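You operate a simulated robot arm through the tools that you are given. There is no shell and no other tool.

The job below is to be done with a simulated robot arm. You get a single attempt, and the scene is never put back.

TASK
Pack the grey cutlery tray on the dining table top. At the end: the cream potato cake from the dining table top is in the grey cutlery tray; the silver scoop from the dining table top stands where the folded white cloth stood; the white shaker (marked "COCOA") from the dining table top is in the grey cutlery tray; the folded white cloth stands on top of the red apple; whatever was shut is shut again. Leave all else as you found it, and nothing knocked over.

The check looks at the end state, three seconds after you hand in, the way a careful person would. Anything else that was tipped, shoved, dropped, spilled or broken makes it a failure. Flat cloth is picked up by pressing the open fingertips on it (5 to 10 N) and closing them slowly along it; thin cloth reads only 2 to 8 mm in the jaws.

THE ROBOT
A 7-joint arm with a two-finger parallel gripper, fixed in place. Base frame: the origin is on the floor under the middle of its stand, x ahead of it, y to its left, z up; the work surface is at about z = 750. Readings come in mm, degrees, newtons and seconds.
With the tool pointing down near the work surface it reaches from about 300 to 680 mm from the base axis. Its first joint turns from -66.0 to 66.0 degrees. Payload 1.57 kg.
The TCP is the grasp point between the finger pads, 30 mm short of the fingertips. In the tool frame z runs along the fingers and y along their closing line. The gripper opens to 110 mm. The fingers are 24 mm wide and 12 mm thick; the gripper's body (48 by 112 mm) begins 78 mm behind the TCP.
Orientation is that of the tool frame in the base frame, as a unit quaternion [w, x, y, z]. With the fingers straight down and closing along the base's y, the tool's x points along the base's -x, its y along +y and its z along -z.

THE INTERFACE
- The arm moves only by the tool drive_tool. Its argument "deltas" is a list of rows, each an object of numbers (a shift or turn left out is 0, a gripper value left out holds the last): "dx", "dy", "dz": the shift along the base's x, y, z in mm; "wx", "wy", "wz": the turn, a rotation vector about the base's x, y, z in degrees; "jaw": the closure, from 0 (fully open) to 1 (shut). In form: [{"dx": .., "dy": .., "dz": .., "wx": .., "wy": .., "wz": .., "jaw": ..}, ...]. A call has 1 to 20 rows; each row shifts and turns the commanded pose from where the row before left it. A row lasts 0.2 s, in which the tool goes at most 50 mm and 8.6 degrees; a call with a longer step from one row to the next is refused whole, and so is a gripper value outside its range. A pose out of reach is approached as far as the arm can. The call stops where the force on the tool passes 40 N (or 10 N more than at its start, if that is more) or the arm is blocked; 0.2 s more then pass. Each finger travels about 108 mm/s and halts on what it meets, pressing with about 27 N; the grip force reading is that of the motor and also rises with nothing between the fingers. The clock runs only during rows and for 0.2 s after the last one: add rows that do not move to give the fingers time. It gives the time, the measured TCP pose, the force on the tool (base axes), the opening and the grip force at its end, in the units of the frame above (readings bear some noise), with the torque about the TCP (base axes, N m) and any sound that the robot's microphone picked up.
- Cameras (640 x 400 px; columns grow to the right, rows downward): "scene" is fixed at [166.8, -407.7, 1383.6]; the picture's right is [0.66, -0.75, 0.00], its down [-0.57, -0.50, -0.65] and it looks along [0.49, 0.43, -0.76] (base axes); focal length 294 px, centre (320, 200). "wrist" rides on the gripper at [70, 16, -141] in the tool frame; the picture's right is [-0.23, 0.97, 0.00], its down [-0.86, -0.20, -0.48] and it looks along [-0.47, -0.11, 0.88] (tool axes); focal length 222 px, centre (320, 200). There is no depth. A picture from a camera that has moved, and an enlarged one, comes with that camera's place and axes in the base frame and with its lens.
- camera(camera): a new picture of that camera. No time passes.
- inspect(camera, box): a new picture of the part [left, top, right, bottom] of that camera's present view, enlarged. No time passes.
- close_job(): hands the job in; it is judged then, once.

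Places have to be worked out from the pictures, the camera data and where the tool is seen. Open the gripper and draw the arm clear of the work before you hand the job in, unless the task says otherwise.

The tools are called after "Call:" as a command line: name --argument value ..., lists and objects as JSON in quotes. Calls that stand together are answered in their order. drive_tool: Moves the arm, as the interface text tells. Its arguments: {"type":"object","properties":{"deltas":{"type":"array","items":{"type":"object","properties":{"dx":{"type":"number"},"dy":{"type":"number"},"dz":{"type":"number"},"wx":{"type":"number"},"wy":{"type":"number"},"wz":{"type":"number"},"jaw":{"type":"number"}}}}},"required":["deltas"]} The other tools are called the same way: camera (camera) takes a picture; inspect (camera, box) takes an enlarged picture of a part of a camera's view; close_job () hands the job in.

At the start:

```text
t: 0.0
tcp_pos: [375.9, -43.9, 1077.0]
tcp_rot: [0.0, 0.0, 1.0, 0.0]
contact_force: [0.6, 0.3, 0.2]
wrist_torque: [0.05, -0.04, 0.01]
gripper_width: 110.0
grasp_force: 0.1
```

scene: 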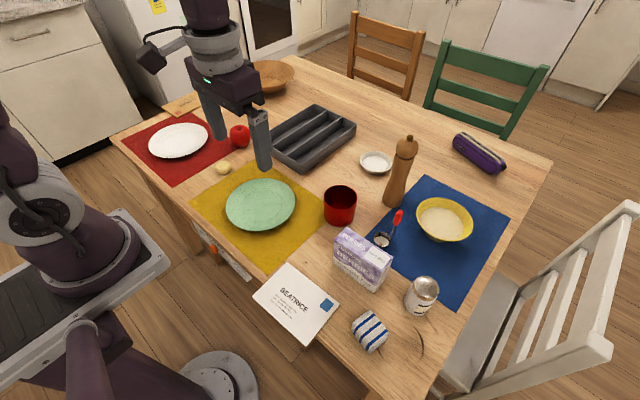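
wrist: 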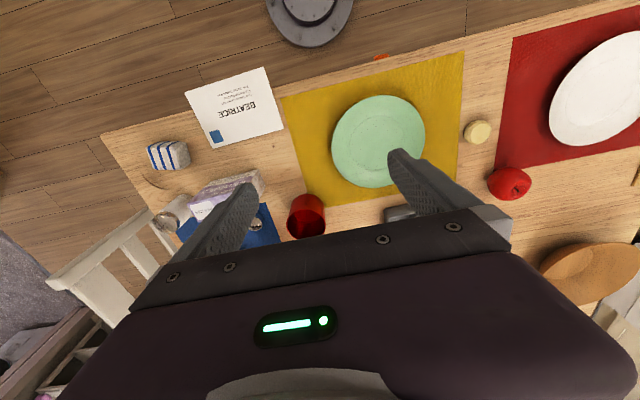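

I'll start by enlarging parts of the scene view to identify the objects.

Call:
inspect --camera "scene" --box '[320, 180, 480, 280]'

Call:
inspect --camera "scene" --box '[320, 260, 480, 360]'

Call:
inspect --camera "scene" --box '[200, 90, 360, 190]'

Call:
inspect --camera "scene" --box '[180, 200, 340, 300]'

```text
4.00 times, centred on (400, 230) of scene
camera zoom: at [166.8, -407.7, 1383.6], right [0.66, -0.75, 0.0], down [-0.57, -0.5, -0.65], along [0.49, 0.43, -0.76], focal length 1176 px, centre (0, 80)
```

zoom: 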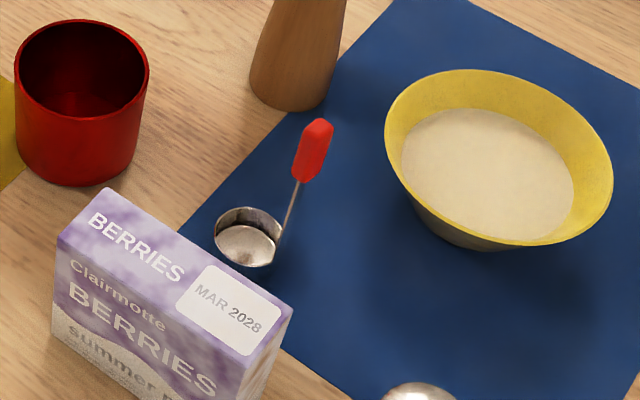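

```text
4.00 times, centred on (400, 310) of scene
camera zoom: at [166.8, -407.7, 1383.6], right [0.66, -0.75, 0.0], down [-0.57, -0.5, -0.65], along [0.49, 0.43, -0.76], focal length 1176 px, centre (0, -240)
```

zoom: 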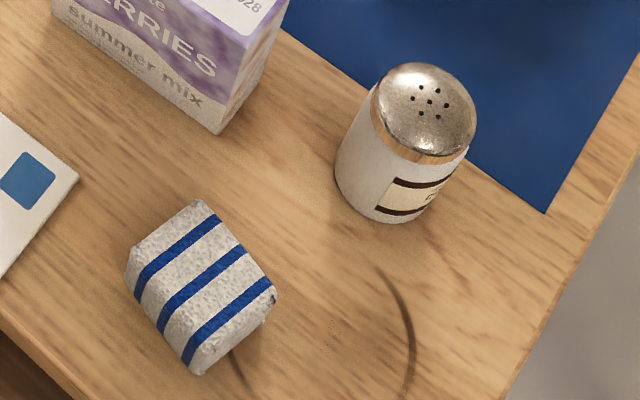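

```text
4.00 times, centred on (280, 140) of scene
camera zoom: at [166.8, -407.7, 1383.6], right [0.66, -0.75, 0.0], down [-0.57, -0.5, -0.65], along [0.49, 0.43, -0.76], focal length 1176 px, centre (480, 440)
```

zoom: 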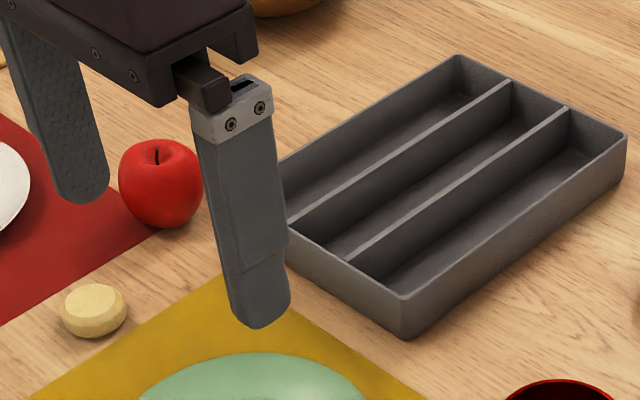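

```text
4.00 times, centred on (260, 250) of scene
camera zoom: at [166.8, -407.7, 1383.6], right [0.66, -0.75, 0.0], down [-0.57, -0.5, -0.65], along [0.49, 0.43, -0.76], focal length 1176 px, centre (560, 0)
```

zoom: 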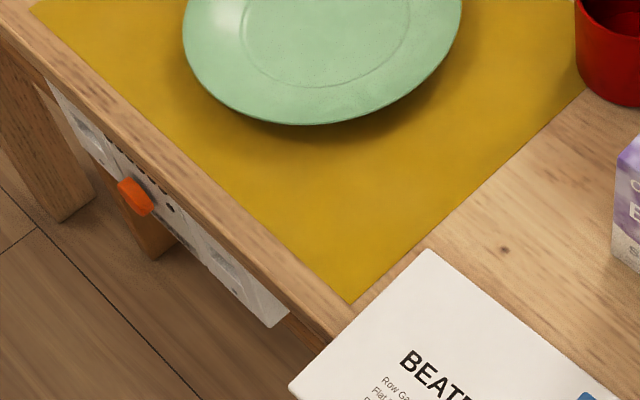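

The striped block near (370,331) looks like the folded cloth and the domed white pot at (421,295) is the shaker. I'll move the arm toward the tray, staying high, to survey it with the wrist camera.

Call:
drive_tool --deltas '[{"dx": 40, "dy": 20}, {"dx": 40, "dy": 20}, {"dx": 40, "dy": 20}, {"dx": 40, "dy": 20}, {"dx": 20, "dy": 20}, {"dx": 0, "dy": 20}, {}, {}]'

Call:
camera --camera "wrist"

Call:
camera --camera "scene"

```text
t: 1.8
tcp_pos: [555.5, 77.1, 1075.9]
tcp_rot: [0.0, -0.001, 1.0, 0.0]
contact_force: [0.0, 0.0, 0.9]
wrist_torque: [0.01, 0.01, -0.01]
gripper_width: 110.0
grasp_force: 0.0
```

```text
taken
camera wrist: at [486.1, 91.5, 1217.0], right [0.23, 0.97, 0.0], down [0.86, -0.2, 0.48], along [0.47, -0.11, -0.88], focal length 222 px, centre (320, 200)
```

wrist: 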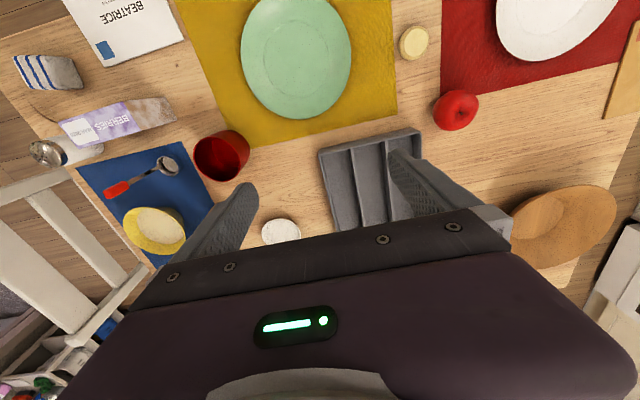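

```text
taken
```

scene: 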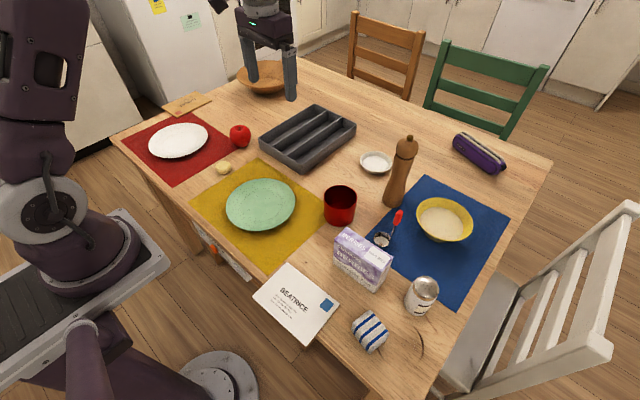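

The arm is out of the way now. I'll take enlarged views of the tray, cake, apple, shaker and scoop.

Call:
inspect --camera "scene" --box '[210, 90, 370, 190]'

Call:
inspect --camera "wrist" --box '[300, 60, 540, 210]'

Call:
inspect --camera "scene" --box '[340, 270, 460, 345]'

Call:
inspect --camera "scene" --box '[360, 195, 440, 245]'

Call:
inspect --camera "wrist" --box '[0, 40, 240, 190]'

```text
4.00 times, centred on (290, 140) of scene
camera zoom: at [166.8, -407.7, 1383.6], right [0.66, -0.75, 0.0], down [-0.57, -0.5, -0.65], along [0.49, 0.43, -0.76], focal length 1176 px, centre (440, 440)
```

zoom: 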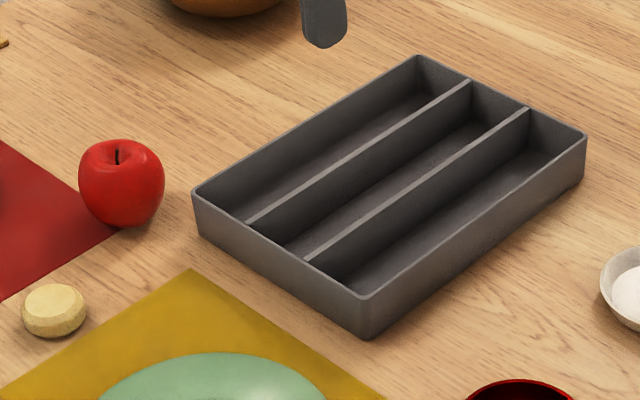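

```text
2.67 times, centred on (420, 135) of wrist
camera zoom: at [486.1, 91.5, 1217.0], right [0.23, 0.97, 0.0], down [0.86, -0.2, 0.48], along [0.47, -0.11, -0.88], focal length 592 px, centre (53, 373)
```

zoom: 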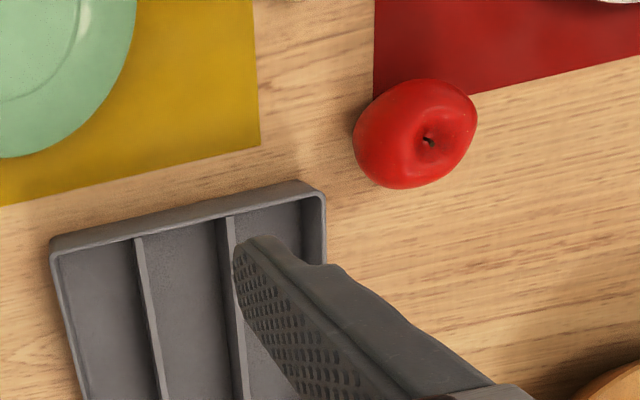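

```text
5.33 times, centred on (400, 308) of scene
camera zoom: at [166.8, -407.7, 1383.6], right [0.66, -0.75, 0.0], down [-0.57, -0.5, -0.65], along [0.49, 0.43, -0.76], focal length 1568 px, centre (-107, -373)
```

zoom: 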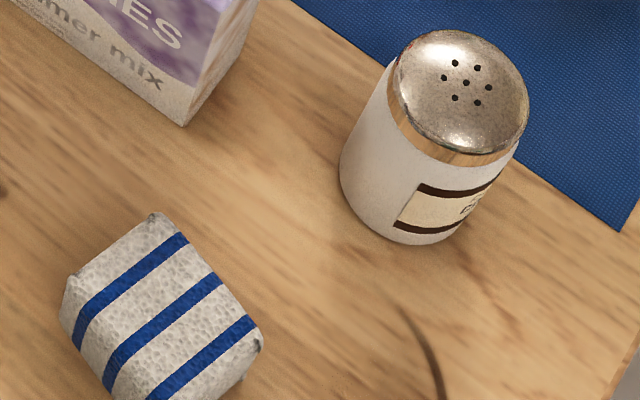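

```text
8.00 times, centred on (400, 220) of scene
camera zoom: at [166.8, -407.7, 1383.6], right [0.66, -0.75, 0.0], down [-0.57, -0.5, -0.65], along [0.49, 0.43, -0.76], focal length 2351 px, centre (-320, 40)
```

zoom: 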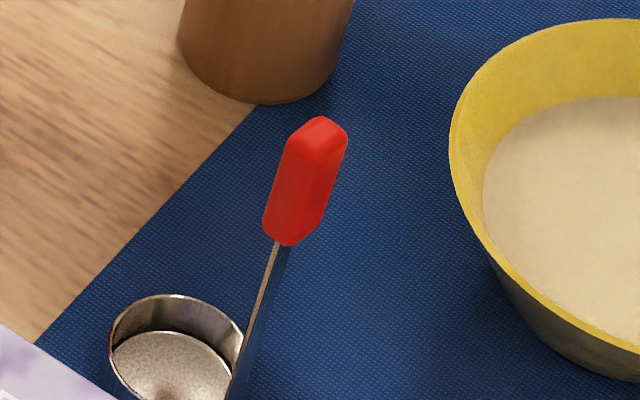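

```text
2.67 times, centred on (120, 115) of wrist
camera zoom: at [486.1, 91.5, 1217.0], right [0.23, 0.97, 0.0], down [0.86, -0.2, 0.48], along [0.47, -0.11, -0.88], focal length 592 px, centre (853, 427)
```

zoom: 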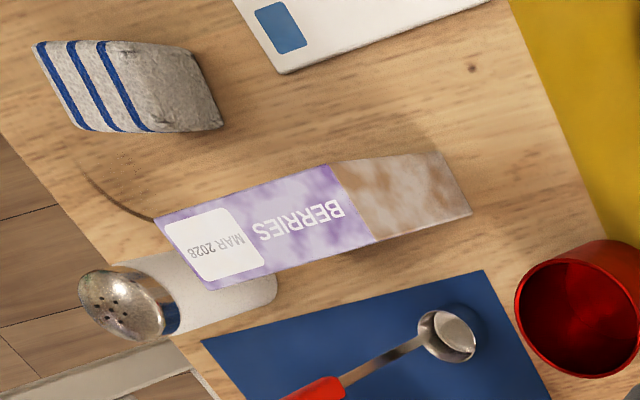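

The scoop's handle seems to stand upright and the tray is about 270×188×44 mm with three compartments. Next I'll look at the cloth and shaker up close, moving at height to around (290,-340,950).

Call:
drive_tool --deltas '[{"dx": -20, "dy": -35}, {"dx": -22, "dy": -36}, {"dx": -22, "dy": -36}, {"dx": -22, "dy": -36}, {"dx": -22, "dy": -36}, {"dx": -22, "dy": -36}, {"dx": -22, "dy": -36}, {"dx": -22, "dy": -36}, {"dx": -22, "dy": -36}, {"dx": -22, "dy": -36}, {"dx": -22, "dy": -36, "dz": -20}, {"dx": -22, "dy": -20, "dz": -30}, {"dz": -40}, {}, {}]'

Call:
camera --camera "wrist"

Call:
camera --camera "scene"

```text
t: 5.0
tcp_pos: [293.0, -338.7, 987.0]
tcp_rot: [0.0, 0.0, 1.0, 0.0]
contact_force: [-0.5, 0.6, 0.2]
wrist_torque: [0.0, 0.0, 0.01]
gripper_width: 110.1
grasp_force: 0.1
```

```text
taken
camera wrist: at [225.2, -325.1, 1129.4], right [0.23, 0.97, 0.0], down [0.86, -0.2, 0.48], along [0.47, -0.11, -0.88], focal length 222 px, centre (320, 200)
```

wrist: 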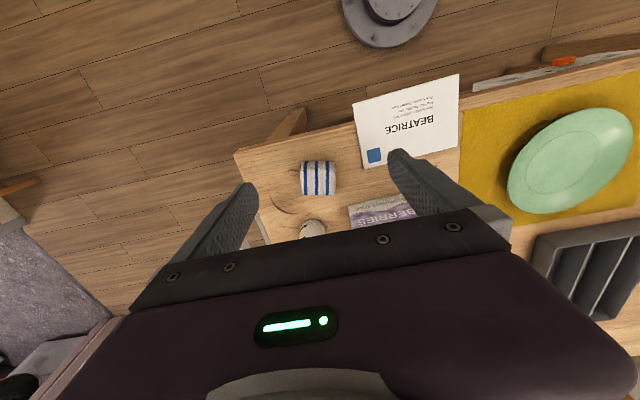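

```text
taken
```

scene: 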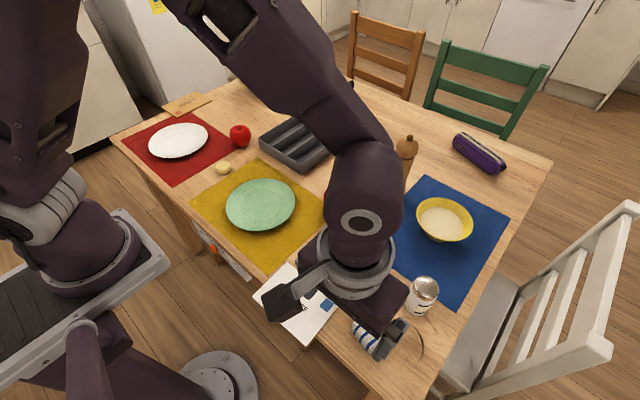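

Call:
inspect --camera "wrist" --box '[230, 120, 430, 245]'

```text
3.20 times, centred on (330, 182) of wrist
camera zoom: at [225.2, -325.1, 1129.4], right [0.23, 0.97, 0.0], down [0.86, -0.2, 0.48], along [0.47, -0.11, -0.88], focal length 711 px, centre (288, 256)
```

zoom: 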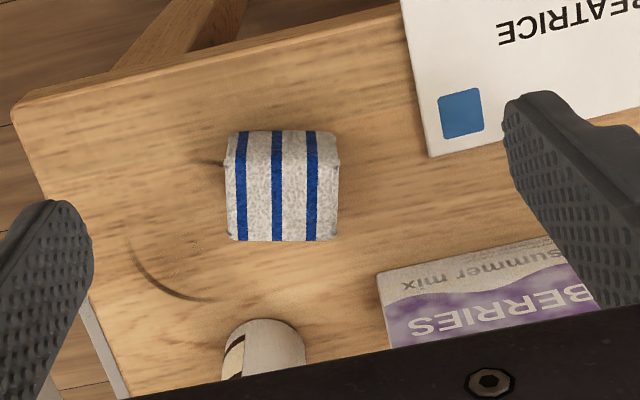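

The cloth is a small folded block centred near (371,-362), its stripes running about -13° off the x axis. I'll move over it with the jaws across the stripes and descend to a hover for a closer look.

Call:
drive_tool --deltas '[{"dx": 20, "dy": -6, "wz": -4.5}, {"dx": 20, "dy": -6, "wz": -4.5}, {"dx": 20, "dy": -6, "wz": -4.3}, {"dx": 18, "dy": -5, "dz": -20}, {"dz": -40}, {"dz": -40}, {}, {}]'

Call:
camera --camera "wrist"

Call:
camera --camera "scene"

```text
t: 6.8
tcp_pos: [370.9, -361.9, 884.3]
tcp_rot: [-0.001, 0.116, 0.993, 0.0]
contact_force: [-0.3, 0.0, 0.3]
wrist_torque: [-0.01, -0.04, 0.0]
gripper_width: 109.8
grasp_force: 0.1
```

```text
taken
camera wrist: at [307.5, -332.2, 1026.3], right [0.45, 0.9, 0.0], down [0.79, -0.39, 0.48], along [0.43, -0.21, -0.88], focal length 222 px, centre (320, 200)
```

wrist: 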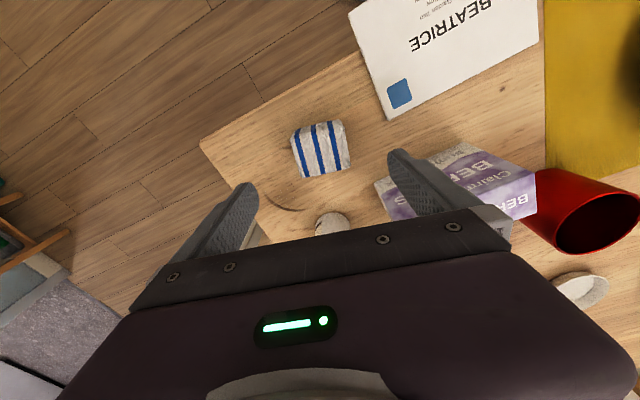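

```text
taken
```

scene: 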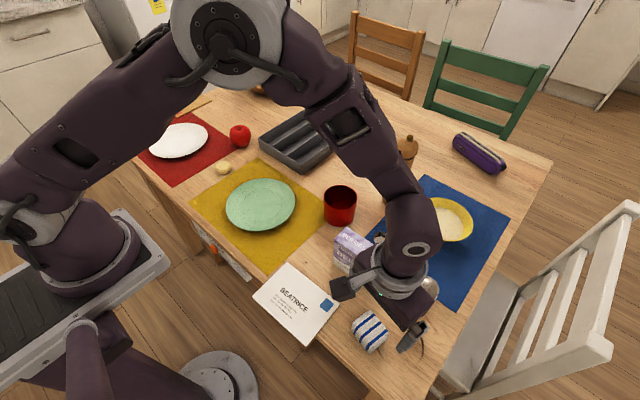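

Call:
inspect --camera "wrist" --box '[240, 90, 400, 190]'

Call:
inspect --camera "scene" --box '[330, 290, 450, 365]'

```text
4.00 times, centred on (320, 140) of wrist
camera zoom: at [307.5, -332.2, 1026.3], right [0.45, 0.9, 0.0], down [0.79, -0.39, 0.48], along [0.43, -0.21, -0.88], focal length 888 px, centre (320, 440)
```

zoom: 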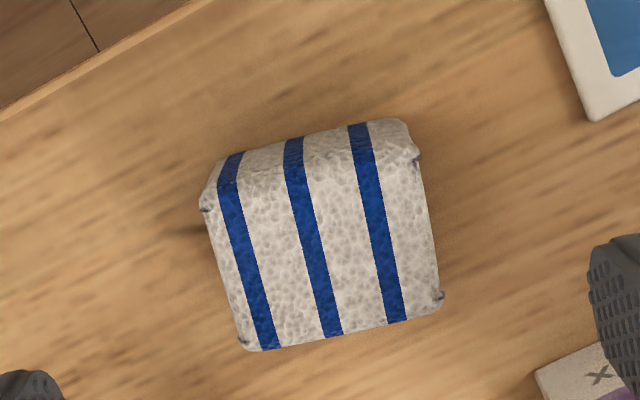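

```text
5.33 times, centred on (390, 328) of scene
camera zoom: at [166.8, -407.7, 1383.6], right [0.66, -0.75, 0.0], down [-0.57, -0.5, -0.65], along [0.49, 0.43, -0.76], focal length 1568 px, centre (-53, -480)
```

zoom: 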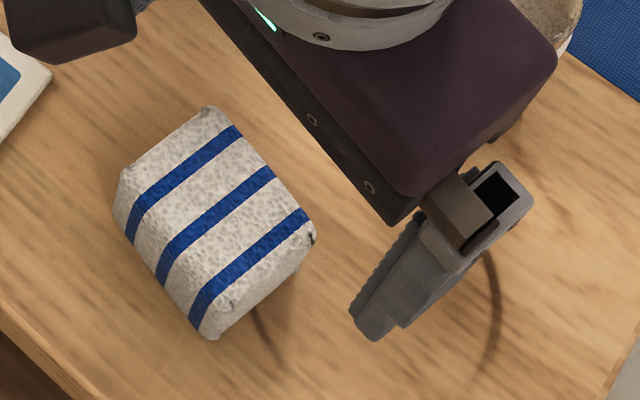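

The cloth is about 55 mm across the jaw line and ~45 mm tall, centred under the tool. I'll descend so that the fingertips are ~5 mm above the table.

Call:
drive_tool --deltas '[{"dz": -25}, {"dz": -25}, {"dz": -20}, {"dz": -15}, {"dz": -13}, {}, {}]'

Call:
camera --camera "wrist"

Call:
camera --camera "scene"

```text
t: 8.4
tcp_pos: [370.2, -360.9, 790.5]
tcp_rot: [-0.001, 0.116, 0.993, 0.0]
contact_force: [0.5, -0.1, -0.7]
wrist_torque: [0.02, 0.01, -0.04]
gripper_width: 110.2
grasp_force: 0.0
```

```text
taken
camera wrist: at [306.1, -331.1, 930.5], right [0.45, 0.9, 0.0], down [0.79, -0.39, 0.48], along [0.43, -0.21, -0.88], focal length 222 px, centre (320, 200)
```

wrist: 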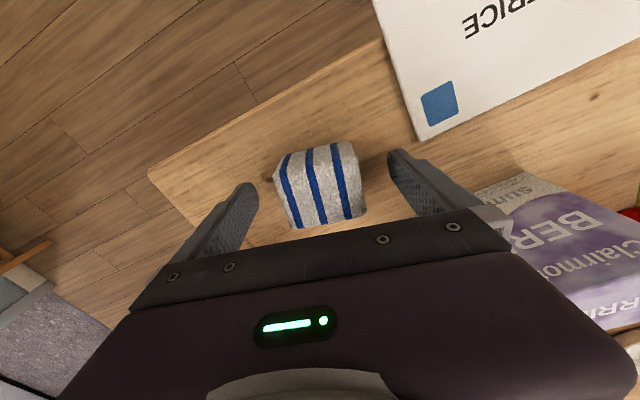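

```text
taken
```

scene: 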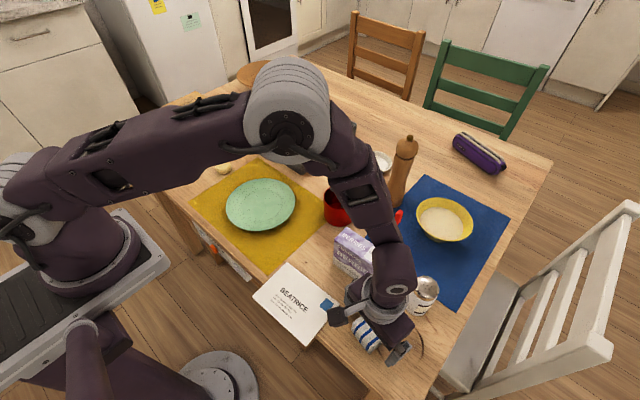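

The jaws straddle the cloth evenly and the fingertips are about 10 mm above the table. I'll go slightly lower and close gradually, watching the grip force.

Call:
drive_tool --deltas '[{"dz": -4}, {"jaw": 0.25}, {"jaw": 0.4}, {"jaw": 0.48}, {"jaw": 0.52}, {}]'

Call:
camera --camera "wrist"

```text
t: 9.8
tcp_pos: [370.5, -359.7, 785.4]
tcp_rot: [0.0, 0.116, 0.993, 0.0]
contact_force: [-0.5, -0.1, -0.3]
wrist_torque: [0.01, 0.0, 0.01]
gripper_width: 59.5
grasp_force: 26.7
```

```text
taken
camera wrist: at [306.8, -331.5, 926.6], right [0.45, 0.9, 0.0], down [0.79, -0.39, 0.48], along [0.43, -0.21, -0.88], focal length 222 px, centre (320, 200)
```

wrist: 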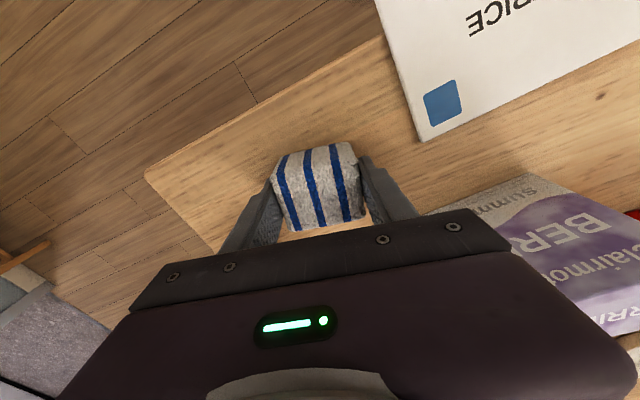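

The cloth is gripped at 59.5 mm width. I'll lift it straight up and carry it high toward the apple.

Call:
drive_tool --deltas '[{"dz": 15, "jaw": 0.6}, {"dz": 30}, {"dz": 40}, {"dz": 40}, {"dz": 40}, {"dz": 30}, {"dx": 9, "dy": 28}, {"dx": 9, "dy": 28}, {"dx": 9, "dy": 28}, {"dx": 9, "dy": 28}, {"dx": 9, "dy": 28}, {"dx": 9, "dy": 28}, {"dx": 9, "dy": 28}, {"dx": 9, "dy": 28}, {"dx": 9, "dy": 28}, {"dx": 9, "dy": 28}, {"dx": 9, "dy": 28}, {"dx": 9, "dy": 28}, {}, {}]'

```text
t: 14.0
tcp_pos: [476.9, -24.4, 981.4]
tcp_rot: [0.0, 0.116, 0.993, 0.0]
contact_force: [-0.9, -0.6, -0.4]
wrist_torque: [0.02, -0.05, 0.0]
gripper_width: 59.3
grasp_force: 27.3
```

The cloth is still held (59.3 mm). I'll continue toward the apple, stopping short to look at it.

Call:
drive_tool --deltas '[{"dx": 7, "dy": 28}, {"dx": 7, "dy": 28}, {"dx": 7, "dy": 28}, {"dx": 7, "dy": 28}, {"dx": 7, "dy": 28}, {"dx": 7, "dy": 28}, {"dx": 7, "dy": 28}, {"dx": 7, "dy": 28}, {"dx": 7, "dy": 28}, {"dx": 7, "dy": 28}, {"dx": 5, "dy": 25}, {}, {}]'

Call:
camera --camera "wrist"

Call:
camera --camera "scene"

```text
t: 16.8
tcp_pos: [552.5, 281.7, 980.2]
tcp_rot: [0.001, 0.116, 0.993, 0.0]
contact_force: [-0.1, 0.2, 0.3]
wrist_torque: [-0.01, 0.02, -0.01]
gripper_width: 59.2
grasp_force: 26.2
```

```text
taken
camera wrist: at [489.3, 310.9, 1121.2], right [0.45, 0.9, 0.0], down [0.79, -0.39, 0.48], along [0.43, -0.21, -0.88], focal length 222 px, centre (320, 200)
```

wrist: 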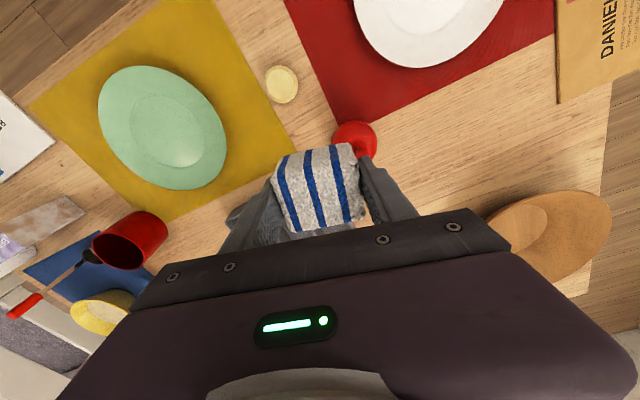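

```text
taken
```

scene: 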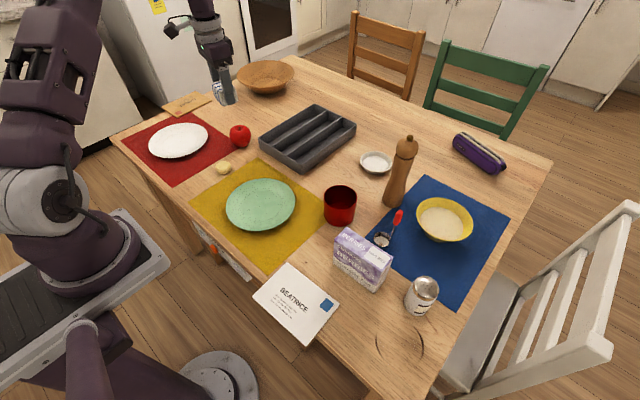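

Call:
inspect --camera "scene" --box '[200, 75, 280, 175]'

Call:
inspect --camera "wrist" --box '[240, 110, 440, 235]'

```text
4.00 times, centred on (240, 125) of scene
camera zoom: at [166.8, -407.7, 1383.6], right [0.66, -0.75, 0.0], down [-0.57, -0.5, -0.65], along [0.49, 0.43, -0.76], focal length 1176 px, centre (640, 500)
```

zoom: 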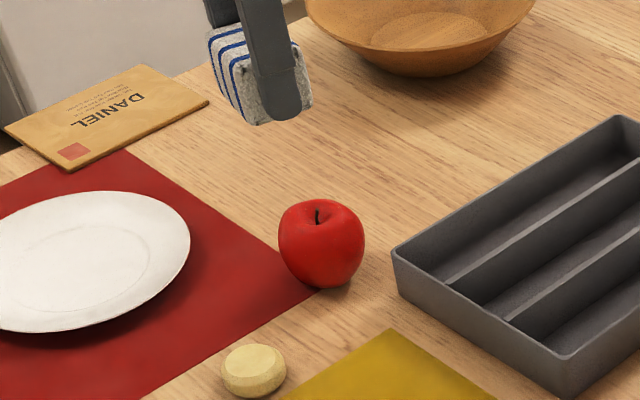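

```text
3.20 times, centred on (340, 172) of wrist
camera zoom: at [489.3, 310.9, 1121.2], right [0.45, 0.9, 0.0], down [0.79, -0.39, 0.48], along [0.43, -0.21, -0.88], focal length 711 px, centre (256, 288)
```

zoom: 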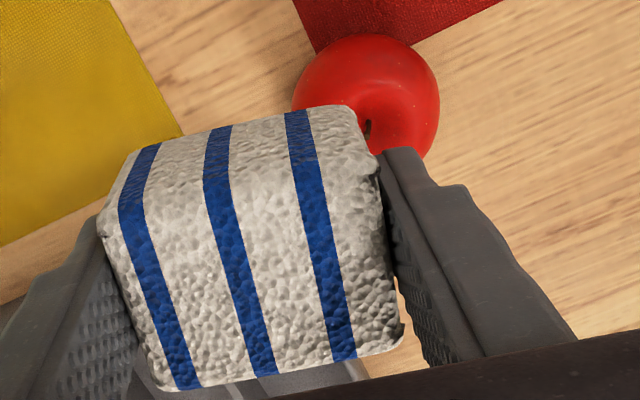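

Combining views, the apple's stem is at about (591,316) with its top near z≈812–817; the cloth's underside is ~35 mm below the TCP. I'll move over the apple and descend to hover just above it.

Call:
drive_tool --deltas '[{"dx": 13, "dy": 11}, {"dx": 13, "dy": 11}, {"dx": 13, "dy": 12}, {"dz": -25}, {"dz": -25}, {"dz": -20}, {"dz": -20}, {}, {}, {}]'

Call:
inspect --camera "scene" --box '[200, 75, 280, 175]'

Call:
camera --camera "wrist"

```text
t: 19.0
tcp_pos: [591.4, 313.8, 889.7]
tcp_rot: [0.0, 0.116, 0.993, 0.0]
contact_force: [-0.5, 0.5, -1.0]
wrist_torque: [0.02, 0.01, -0.03]
gripper_width: 59.2
grasp_force: 27.5
```

```text
4.00 times, centred on (240, 125) of scene
camera zoom: at [166.8, -407.7, 1383.6], right [0.66, -0.75, 0.0], down [-0.57, -0.5, -0.65], along [0.49, 0.43, -0.76], focal length 1176 px, centre (640, 500)
```

zoom: 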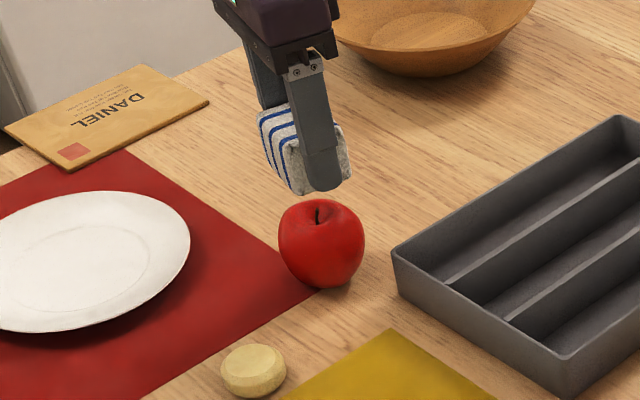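

```text
taken
camera wrist: at [527.9, 343.6, 1030.4], right [0.45, 0.9, 0.0], down [0.79, -0.39, 0.48], along [0.43, -0.21, -0.88], focal length 222 px, centre (320, 200)
```

wrist: 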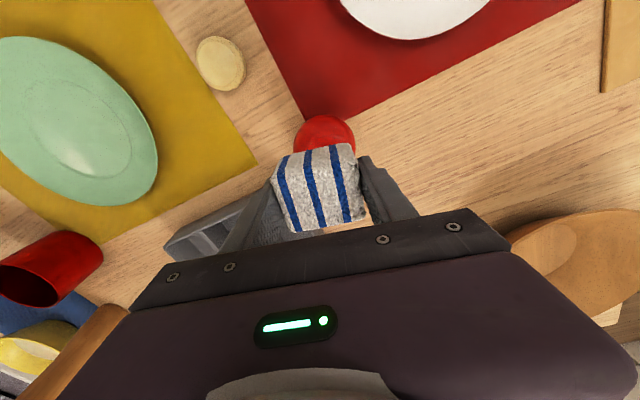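

Call:
inspect --camera "wrist" --box '[260, 90, 388, 170]'

```text
5.00 times, centred on (324, 130) of wrist
camera zoom: at [527.9, 343.6, 1030.4], right [0.45, 0.9, 0.0], down [0.79, -0.39, 0.48], along [0.43, -0.21, -0.88], focal length 1111 px, centre (300, 550)
```

zoom: 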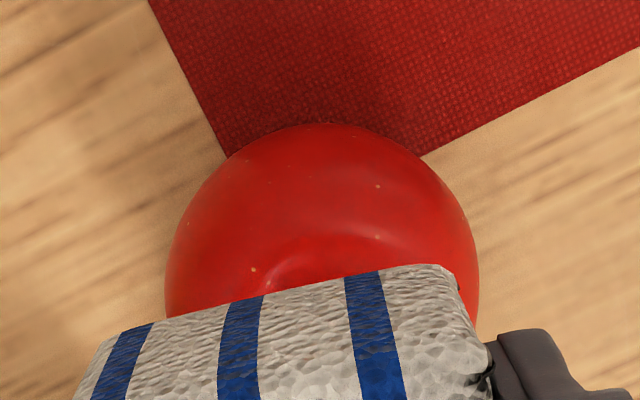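

The apple's centre lies about 2 mm nearer in x and 4 mm further in y than my TCP. I'll correct that and descend to just above contact.

Call:
drive_tool --deltas '[{"dx": -2, "dy": 4}, {"dz": -12}, {"dz": -10}, {"dz": -5}, {}, {}]'

Call:
inspect --camera "scene" --box '[200, 75, 280, 175]'

Call:
inspect --camera "wrist" --box '[260, 90, 388, 170]'

```text
t: 20.4
tcp_pos: [590.3, 317.6, 864.2]
tcp_rot: [0.0, 0.116, 0.993, 0.0]
contact_force: [0.2, -0.1, -0.2]
wrist_torque: [-0.02, -0.02, 0.0]
gripper_width: 59.5
grasp_force: 26.9
```

```text
4.00 times, centred on (240, 125) of scene
camera zoom: at [166.8, -407.7, 1383.6], right [0.66, -0.75, 0.0], down [-0.57, -0.5, -0.65], along [0.49, 0.43, -0.76], focal length 1176 px, centre (640, 500)
```

zoom: 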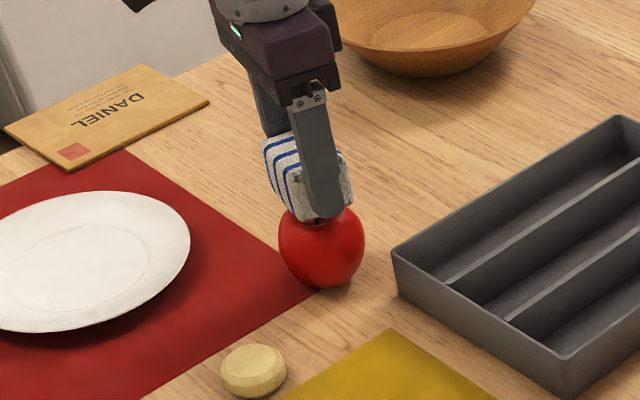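

```text
5.00 times, centred on (324, 130) of wrist
camera zoom: at [527.2, 347.2, 1005.2], right [0.45, 0.9, 0.0], down [0.79, -0.39, 0.48], along [0.43, -0.21, -0.88], focal length 1111 px, centre (300, 550)
```

zoom: 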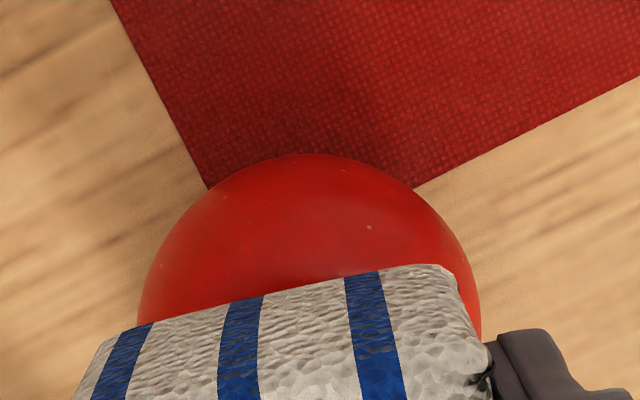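

Nearly centred. I'll nudge by 1 mm and descend in small steps, watching the force.

Call:
drive_tool --deltas '[{"dx": -1, "dy": 1, "dz": -2}, {"dz": -2}, {"dz": -2}, {}]'

Call:
drive_tool --deltas '[{"dz": -2}, {"dz": -1}, {}]'

```text
t: 21.4
tcp_pos: [590.4, 318.5, 855.5]
tcp_rot: [0.0, 0.116, 0.993, -0.001]
contact_force: [0.6, 0.6, -0.5]
wrist_torque: [-0.01, -0.03, -0.01]
gripper_width: 59.2
grasp_force: 26.4
```

```text
t: 22.2
tcp_pos: [591.6, 319.2, 853.5]
tcp_rot: [0.001, 0.116, 0.993, -0.001]
contact_force: [-0.6, 0.0, -0.1]
wrist_torque: [-0.03, -0.02, 0.03]
gripper_width: 59.3
grasp_force: 27.1
```

No contact yet at TCP z≈854 (cloth bottom ≈819). Continuing down in 1–2 mm steps.

Call:
drive_tool --deltas '[{"dz": -1}, {"dz": -1}, {}]'

Call:
drive_tool --deltas '[{"dz": -1}, {"dz": -1}, {}]'

Call:
inspect --camera "scene" --box '[216, 90, 264, 160]'

```text
t: 23.0
tcp_pos: [591.0, 319.1, 853.2]
tcp_rot: [0.0, 0.116, 0.993, 0.0]
contact_force: [0.2, 1.0, -0.1]
wrist_torque: [-0.01, 0.01, -0.01]
gripper_width: 59.5
grasp_force: 27.4
```

```text
t: 23.8
tcp_pos: [589.5, 319.2, 851.2]
tcp_rot: [0.0, 0.116, 0.993, 0.0]
contact_force: [-0.3, 0.0, -0.3]
wrist_torque: [-0.02, 0.01, -0.01]
gripper_width: 59.4
grasp_force: 26.6
```

```text
5.71 times, centred on (240, 125) of scene
camera zoom: at [166.8, -407.7, 1383.6], right [0.66, -0.75, 0.0], down [-0.57, -0.5, -0.65], along [0.49, 0.43, -0.76], focal length 1679 px, centre (777, 629)
```

zoom: 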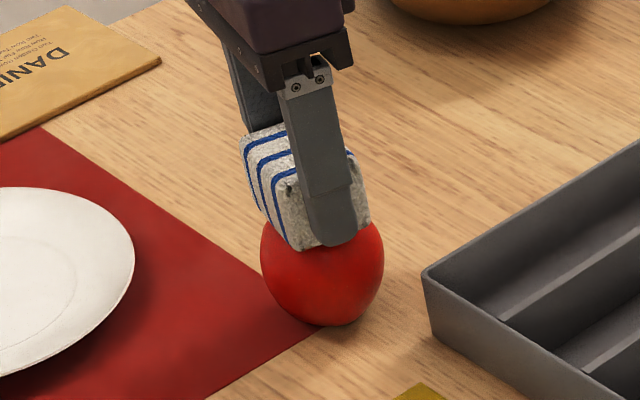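

Still no contact. Continuing in 1 mm steps.

Call:
drive_tool --deltas '[{"dz": -1}, {"dz": -1}, {}]'

Call:
drive_tool --deltas '[{"dz": -1}, {"dz": -1}, {}]'

```text
t: 24.6
tcp_pos: [590.9, 319.2, 849.4]
tcp_rot: [0.0, 0.116, 0.993, 0.001]
contact_force: [-2.0, 1.2, 9.7]
wrist_torque: [0.06, 0.1, 0.05]
gripper_width: 59.4
grasp_force: 26.7
```

```text
t: 25.4
tcp_pos: [590.7, 318.1, 848.8]
tcp_rot: [0.002, 0.115, 0.993, 0.002]
contact_force: [-1.6, 4.9, 33.9]
wrist_torque: [0.27, 0.12, 0.0]
gripper_width: 59.2
grasp_force: 26.7
```

Contact came at about TCP z≈848, with the load centred roughly (-2,+3) mm from the TCP. I'll back up slightly, recentre, and approach again gently.

Call:
drive_tool --deltas '[{"dz": 3}, {"dz": 3}, {"dx": -1.5, "dy": 2}, {}]'

Call:
inspect --camera "scene" --box '[216, 90, 264, 160]'

Call:
inspect --camera "wrist" --box '[260, 90, 388, 170]'

```text
t: 26.4
tcp_pos: [588.2, 319.8, 851.2]
tcp_rot: [-0.001, 0.116, 0.993, -0.001]
contact_force: [0.4, -0.3, 0.1]
wrist_torque: [0.03, 0.0, -0.05]
gripper_width: 59.3
grasp_force: 26.7
```

```text
5.71 times, centred on (240, 125) of scene
camera zoom: at [166.8, -407.7, 1383.6], right [0.66, -0.75, 0.0], down [-0.57, -0.5, -0.65], along [0.49, 0.43, -0.76], focal length 1679 px, centre (777, 629)
```

zoom: 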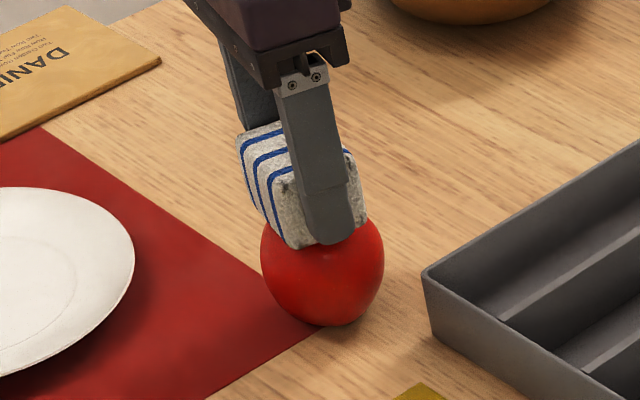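

```text
5.00 times, centred on (324, 130) of wrist
camera zoom: at [525.7, 349.6, 992.9], right [0.45, 0.9, 0.0], down [0.79, -0.39, 0.48], along [0.43, -0.21, -0.88], focal length 1111 px, centre (300, 550)
```

zoom: 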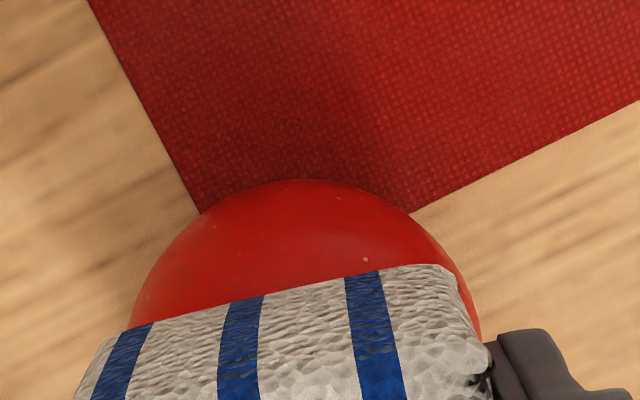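

Now well centred over the apple in both views. Descending gently to contact.

Call:
drive_tool --deltas '[{"dz": -1}, {"dz": -1}, {"dz": -1}, {}]'

Call:
drive_tool --deltas '[{"dz": -0.5}, {}]'

```text
t: 27.4
tcp_pos: [587.1, 321.1, 850.9]
tcp_rot: [-0.001, 0.115, 0.993, 0.0]
contact_force: [-0.1, 1.3, 4.3]
wrist_torque: [-0.01, 0.0, 0.03]
gripper_width: 59.4
grasp_force: 27.1
```

```text
t: 28.0
tcp_pos: [589.4, 320.8, 849.5]
tcp_rot: [0.0, 0.116, 0.993, -0.001]
contact_force: [-2.8, 0.0, 8.2]
wrist_torque: [-0.01, 0.14, 0.01]
gripper_width: 59.2
grasp_force: 26.7
```

The cloth is lightly resting on the apple (~4–8 N). I'll relieve a little pressure and open the jaws slowly.

Call:
drive_tool --deltas '[{"dz": 0.5}, {"jaw": 0.5}, {"jaw": 0.47}, {"jaw": 0.455}, {"jaw": 0.445}, {"jaw": 0.435}, {"jaw": 0.42}, {"jaw": 0.4}, {}]'

Call:
inspect --camera "scene" --box '[216, 90, 264, 160]'

Call:
inspect --camera "wrist" --box '[240, 110, 400, 210]'

```text
t: 30.0
tcp_pos: [587.6, 320.3, 849.6]
tcp_rot: [0.0, 0.116, 0.993, 0.0]
contact_force: [-0.6, -0.1, 0.2]
wrist_torque: [-0.01, -0.05, 0.0]
gripper_width: 66.1
grasp_force: 0.1
```

```text
5.71 times, centred on (240, 125) of scene
camera zoom: at [166.8, -407.7, 1383.6], right [0.66, -0.75, 0.0], down [-0.57, -0.5, -0.65], along [0.49, 0.43, -0.76], focal length 1679 px, centre (777, 629)
```

zoom: 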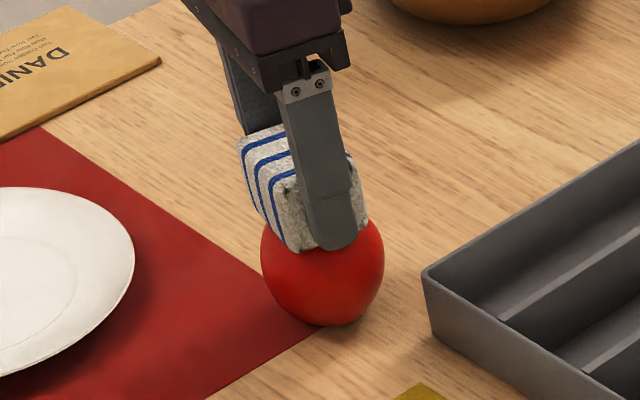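

```text
4.00 times, centred on (320, 160) of wrist
camera zoom: at [525.7, 349.6, 990.9], right [0.45, 0.9, 0.0], down [0.79, -0.39, 0.48], along [0.43, -0.21, -0.88], focal length 888 px, centre (320, 360)
```

zoom: 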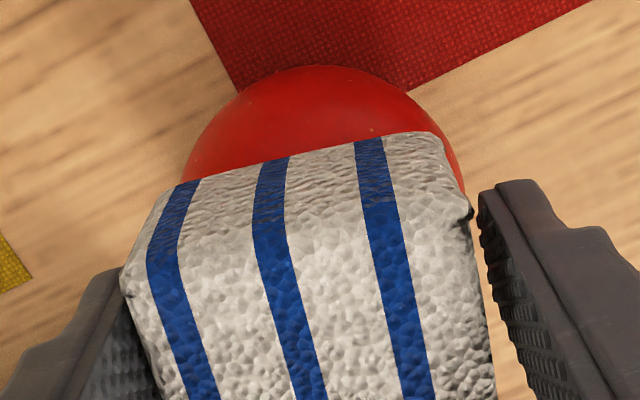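

The jaws are open 7 mm wider and the cloth appears to sit still. I'll hold for a second to check it stays balanced before withdrawing.

Call:
drive_tool --deltas '[{"jaw": 0.38}, {"jaw": 0.36}, {}, {}, {}, {}]'

Call:
inspect --camera "scene" --box '[216, 90, 264, 160]'

Call:
inspect --camera "wrist" --box '[240, 110, 400, 210]'

```text
t: 31.4
tcp_pos: [587.9, 319.1, 850.5]
tcp_rot: [0.0, 0.116, 0.993, 0.0]
contact_force: [-0.3, 0.3, -1.2]
wrist_torque: [-0.01, -0.01, -0.01]
gripper_width: 70.3
grasp_force: 0.1
```

```text
5.71 times, centred on (240, 125) of scene
camera zoom: at [166.8, -407.7, 1383.6], right [0.66, -0.75, 0.0], down [-0.57, -0.5, -0.65], along [0.49, 0.43, -0.76], focal length 1679 px, centre (777, 629)
```

zoom: 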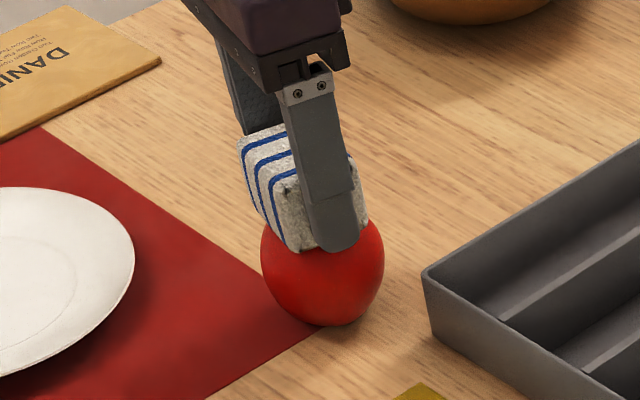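

```text
4.00 times, centred on (320, 160) of wrist
camera zoom: at [525.7, 349.6, 990.9], right [0.45, 0.9, 0.0], down [0.79, -0.39, 0.48], along [0.43, -0.21, -0.88], focal length 888 px, centre (320, 360)
```

zoom: 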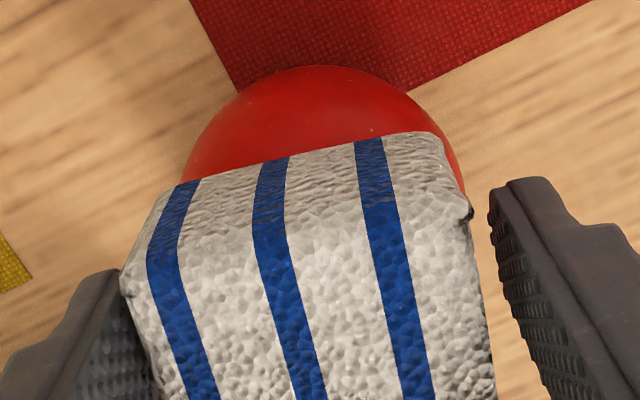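

The cloth stays put. I'll open fully in small increments and check that the left finger clears it.

Call:
drive_tool --deltas '[{"jaw": 0.32}, {"jaw": 0.27}, {"jaw": 0.22}, {"jaw": 0.18}, {}, {}]'

Call:
inspect --camera "wrist" --box '[240, 110, 400, 210]'

Call:
inspect --camera "scene" --box '[216, 90, 264, 160]'

```text
t: 32.8
tcp_pos: [588.8, 319.2, 848.7]
tcp_rot: [0.0, 0.117, 0.993, 0.0]
contact_force: [0.2, -0.1, 0.2]
wrist_torque: [0.0, -0.02, 0.01]
gripper_width: 90.4
grasp_force: 0.1
```

```text
4.00 times, centred on (320, 160) of wrist
camera zoom: at [525.7, 349.6, 990.9], right [0.45, 0.9, 0.0], down [0.79, -0.39, 0.48], along [0.43, -0.21, -0.88], focal length 888 px, centre (320, 360)
```

zoom: 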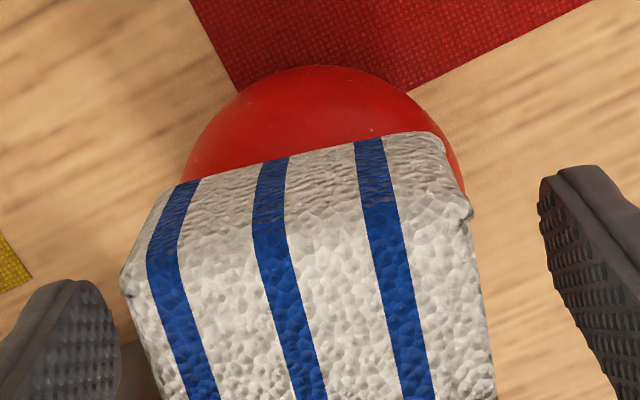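

```text
5.71 times, centred on (240, 125) of scene
camera zoom: at [166.8, -407.7, 1383.6], right [0.66, -0.75, 0.0], down [-0.57, -0.5, -0.65], along [0.49, 0.43, -0.76], focal length 1679 px, centre (777, 629)
```

zoom: 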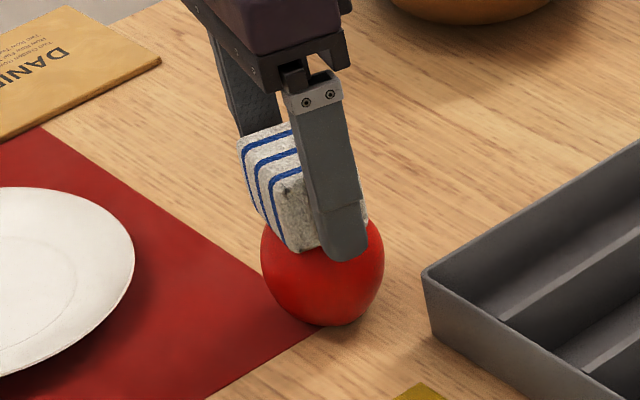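

Both fingers are clear and the cloth is stable. I'll rise straight up to z≈980 and look again.

Call:
drive_tool --deltas '[{"dz": 5}, {"dz": 10}, {"dz": 15}, {"dz": 25}, {"dz": 35}, {"dz": 40}, {}, {}]'

Call:
inspect --camera "scene" --box '[200, 75, 280, 175]'

Call:
camera --camera "wrist"

```text
t: 34.6
tcp_pos: [586.1, 320.6, 977.7]
tcp_rot: [0.0, 0.115, 0.993, 0.001]
contact_force: [1.2, 0.3, 0.7]
wrist_torque: [0.01, 0.0, 0.03]
gripper_width: 90.3
grasp_force: 0.1
```

```text
4.00 times, centred on (240, 125) of scene
camera zoom: at [166.8, -407.7, 1383.6], right [0.66, -0.75, 0.0], down [-0.57, -0.5, -0.65], along [0.49, 0.43, -0.76], focal length 1176 px, centre (640, 500)
```

zoom: 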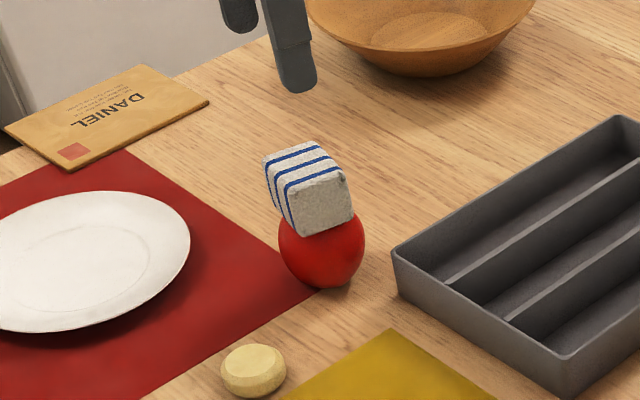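

```text
taken
camera wrist: at [523.7, 349.5, 1119.1], right [0.45, 0.9, 0.0], down [0.79, -0.39, 0.48], along [0.43, -0.21, -0.88], focal length 222 px, centre (320, 200)
```

wrist: 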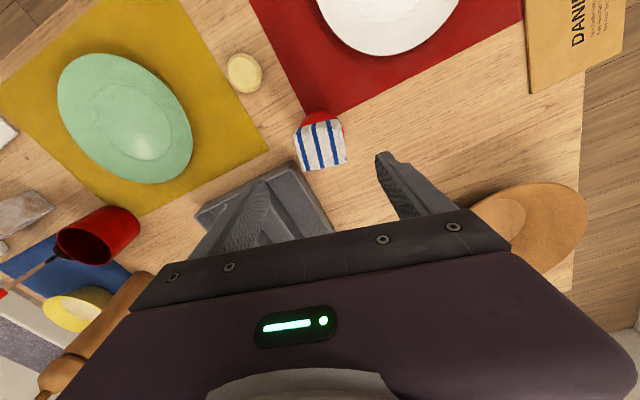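

The cloth sits squarely on the apple. Next is the cake at about (470.5,257); I'll move over it at height while yawing the tool so the jaws close along x (to fit the tray compartments later).

Call:
drive_tool --deltas '[{"dx": -20, "dy": -11, "wz": 8, "jaw": 0.1}, {"dx": -20, "dy": -11, "wz": 8}, {"dx": -20, "dy": -11, "wz": 8}, {"dx": -20, "dy": -11, "wz": 8}, {"dx": -20, "dy": -11, "wz": 8}, {"dx": -18, "dy": -8, "wz": 8}, {"wz": 8}, {"wz": 8}, {"wz": 8}, {"wz": 8}, {"wz": 8}, {"wz": 8}, {"wz": 7.3}, {"dz": -30}, {"dz": -30}, {}, {}]'

Call:
camera --camera "wrist"

Call:
camera --camera "scene"

```text
t: 38.2
tcp_pos: [470.6, 255.4, 919.6]
tcp_rot: [0.0, -0.707, 0.707, 0.0]
contact_force: [1.3, 0.7, -0.8]
wrist_torque: [0.03, 0.01, 0.01]
gripper_width: 99.0
grasp_force: 0.0
```

```text
taken
camera wrist: at [455.8, 184.4, 1061.7], right [-0.97, 0.23, 0.0], down [0.2, 0.86, 0.48], along [0.11, 0.47, -0.88], focal length 222 px, centre (320, 200)
```

wrist: 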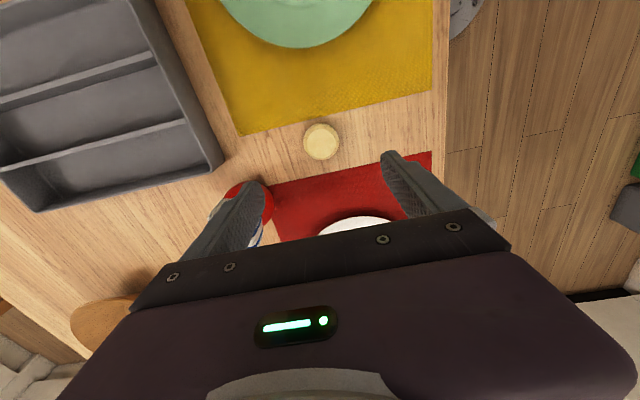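

```text
taken
```

scene: 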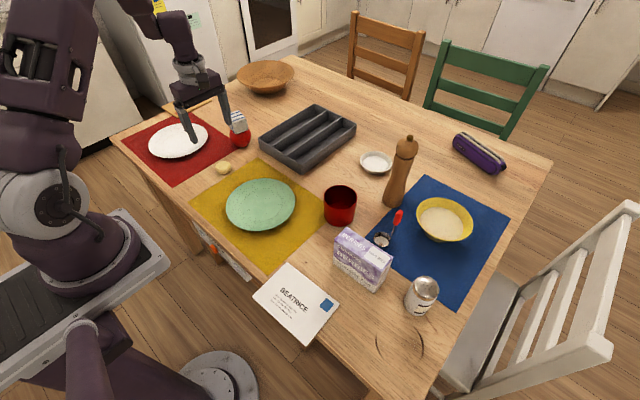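

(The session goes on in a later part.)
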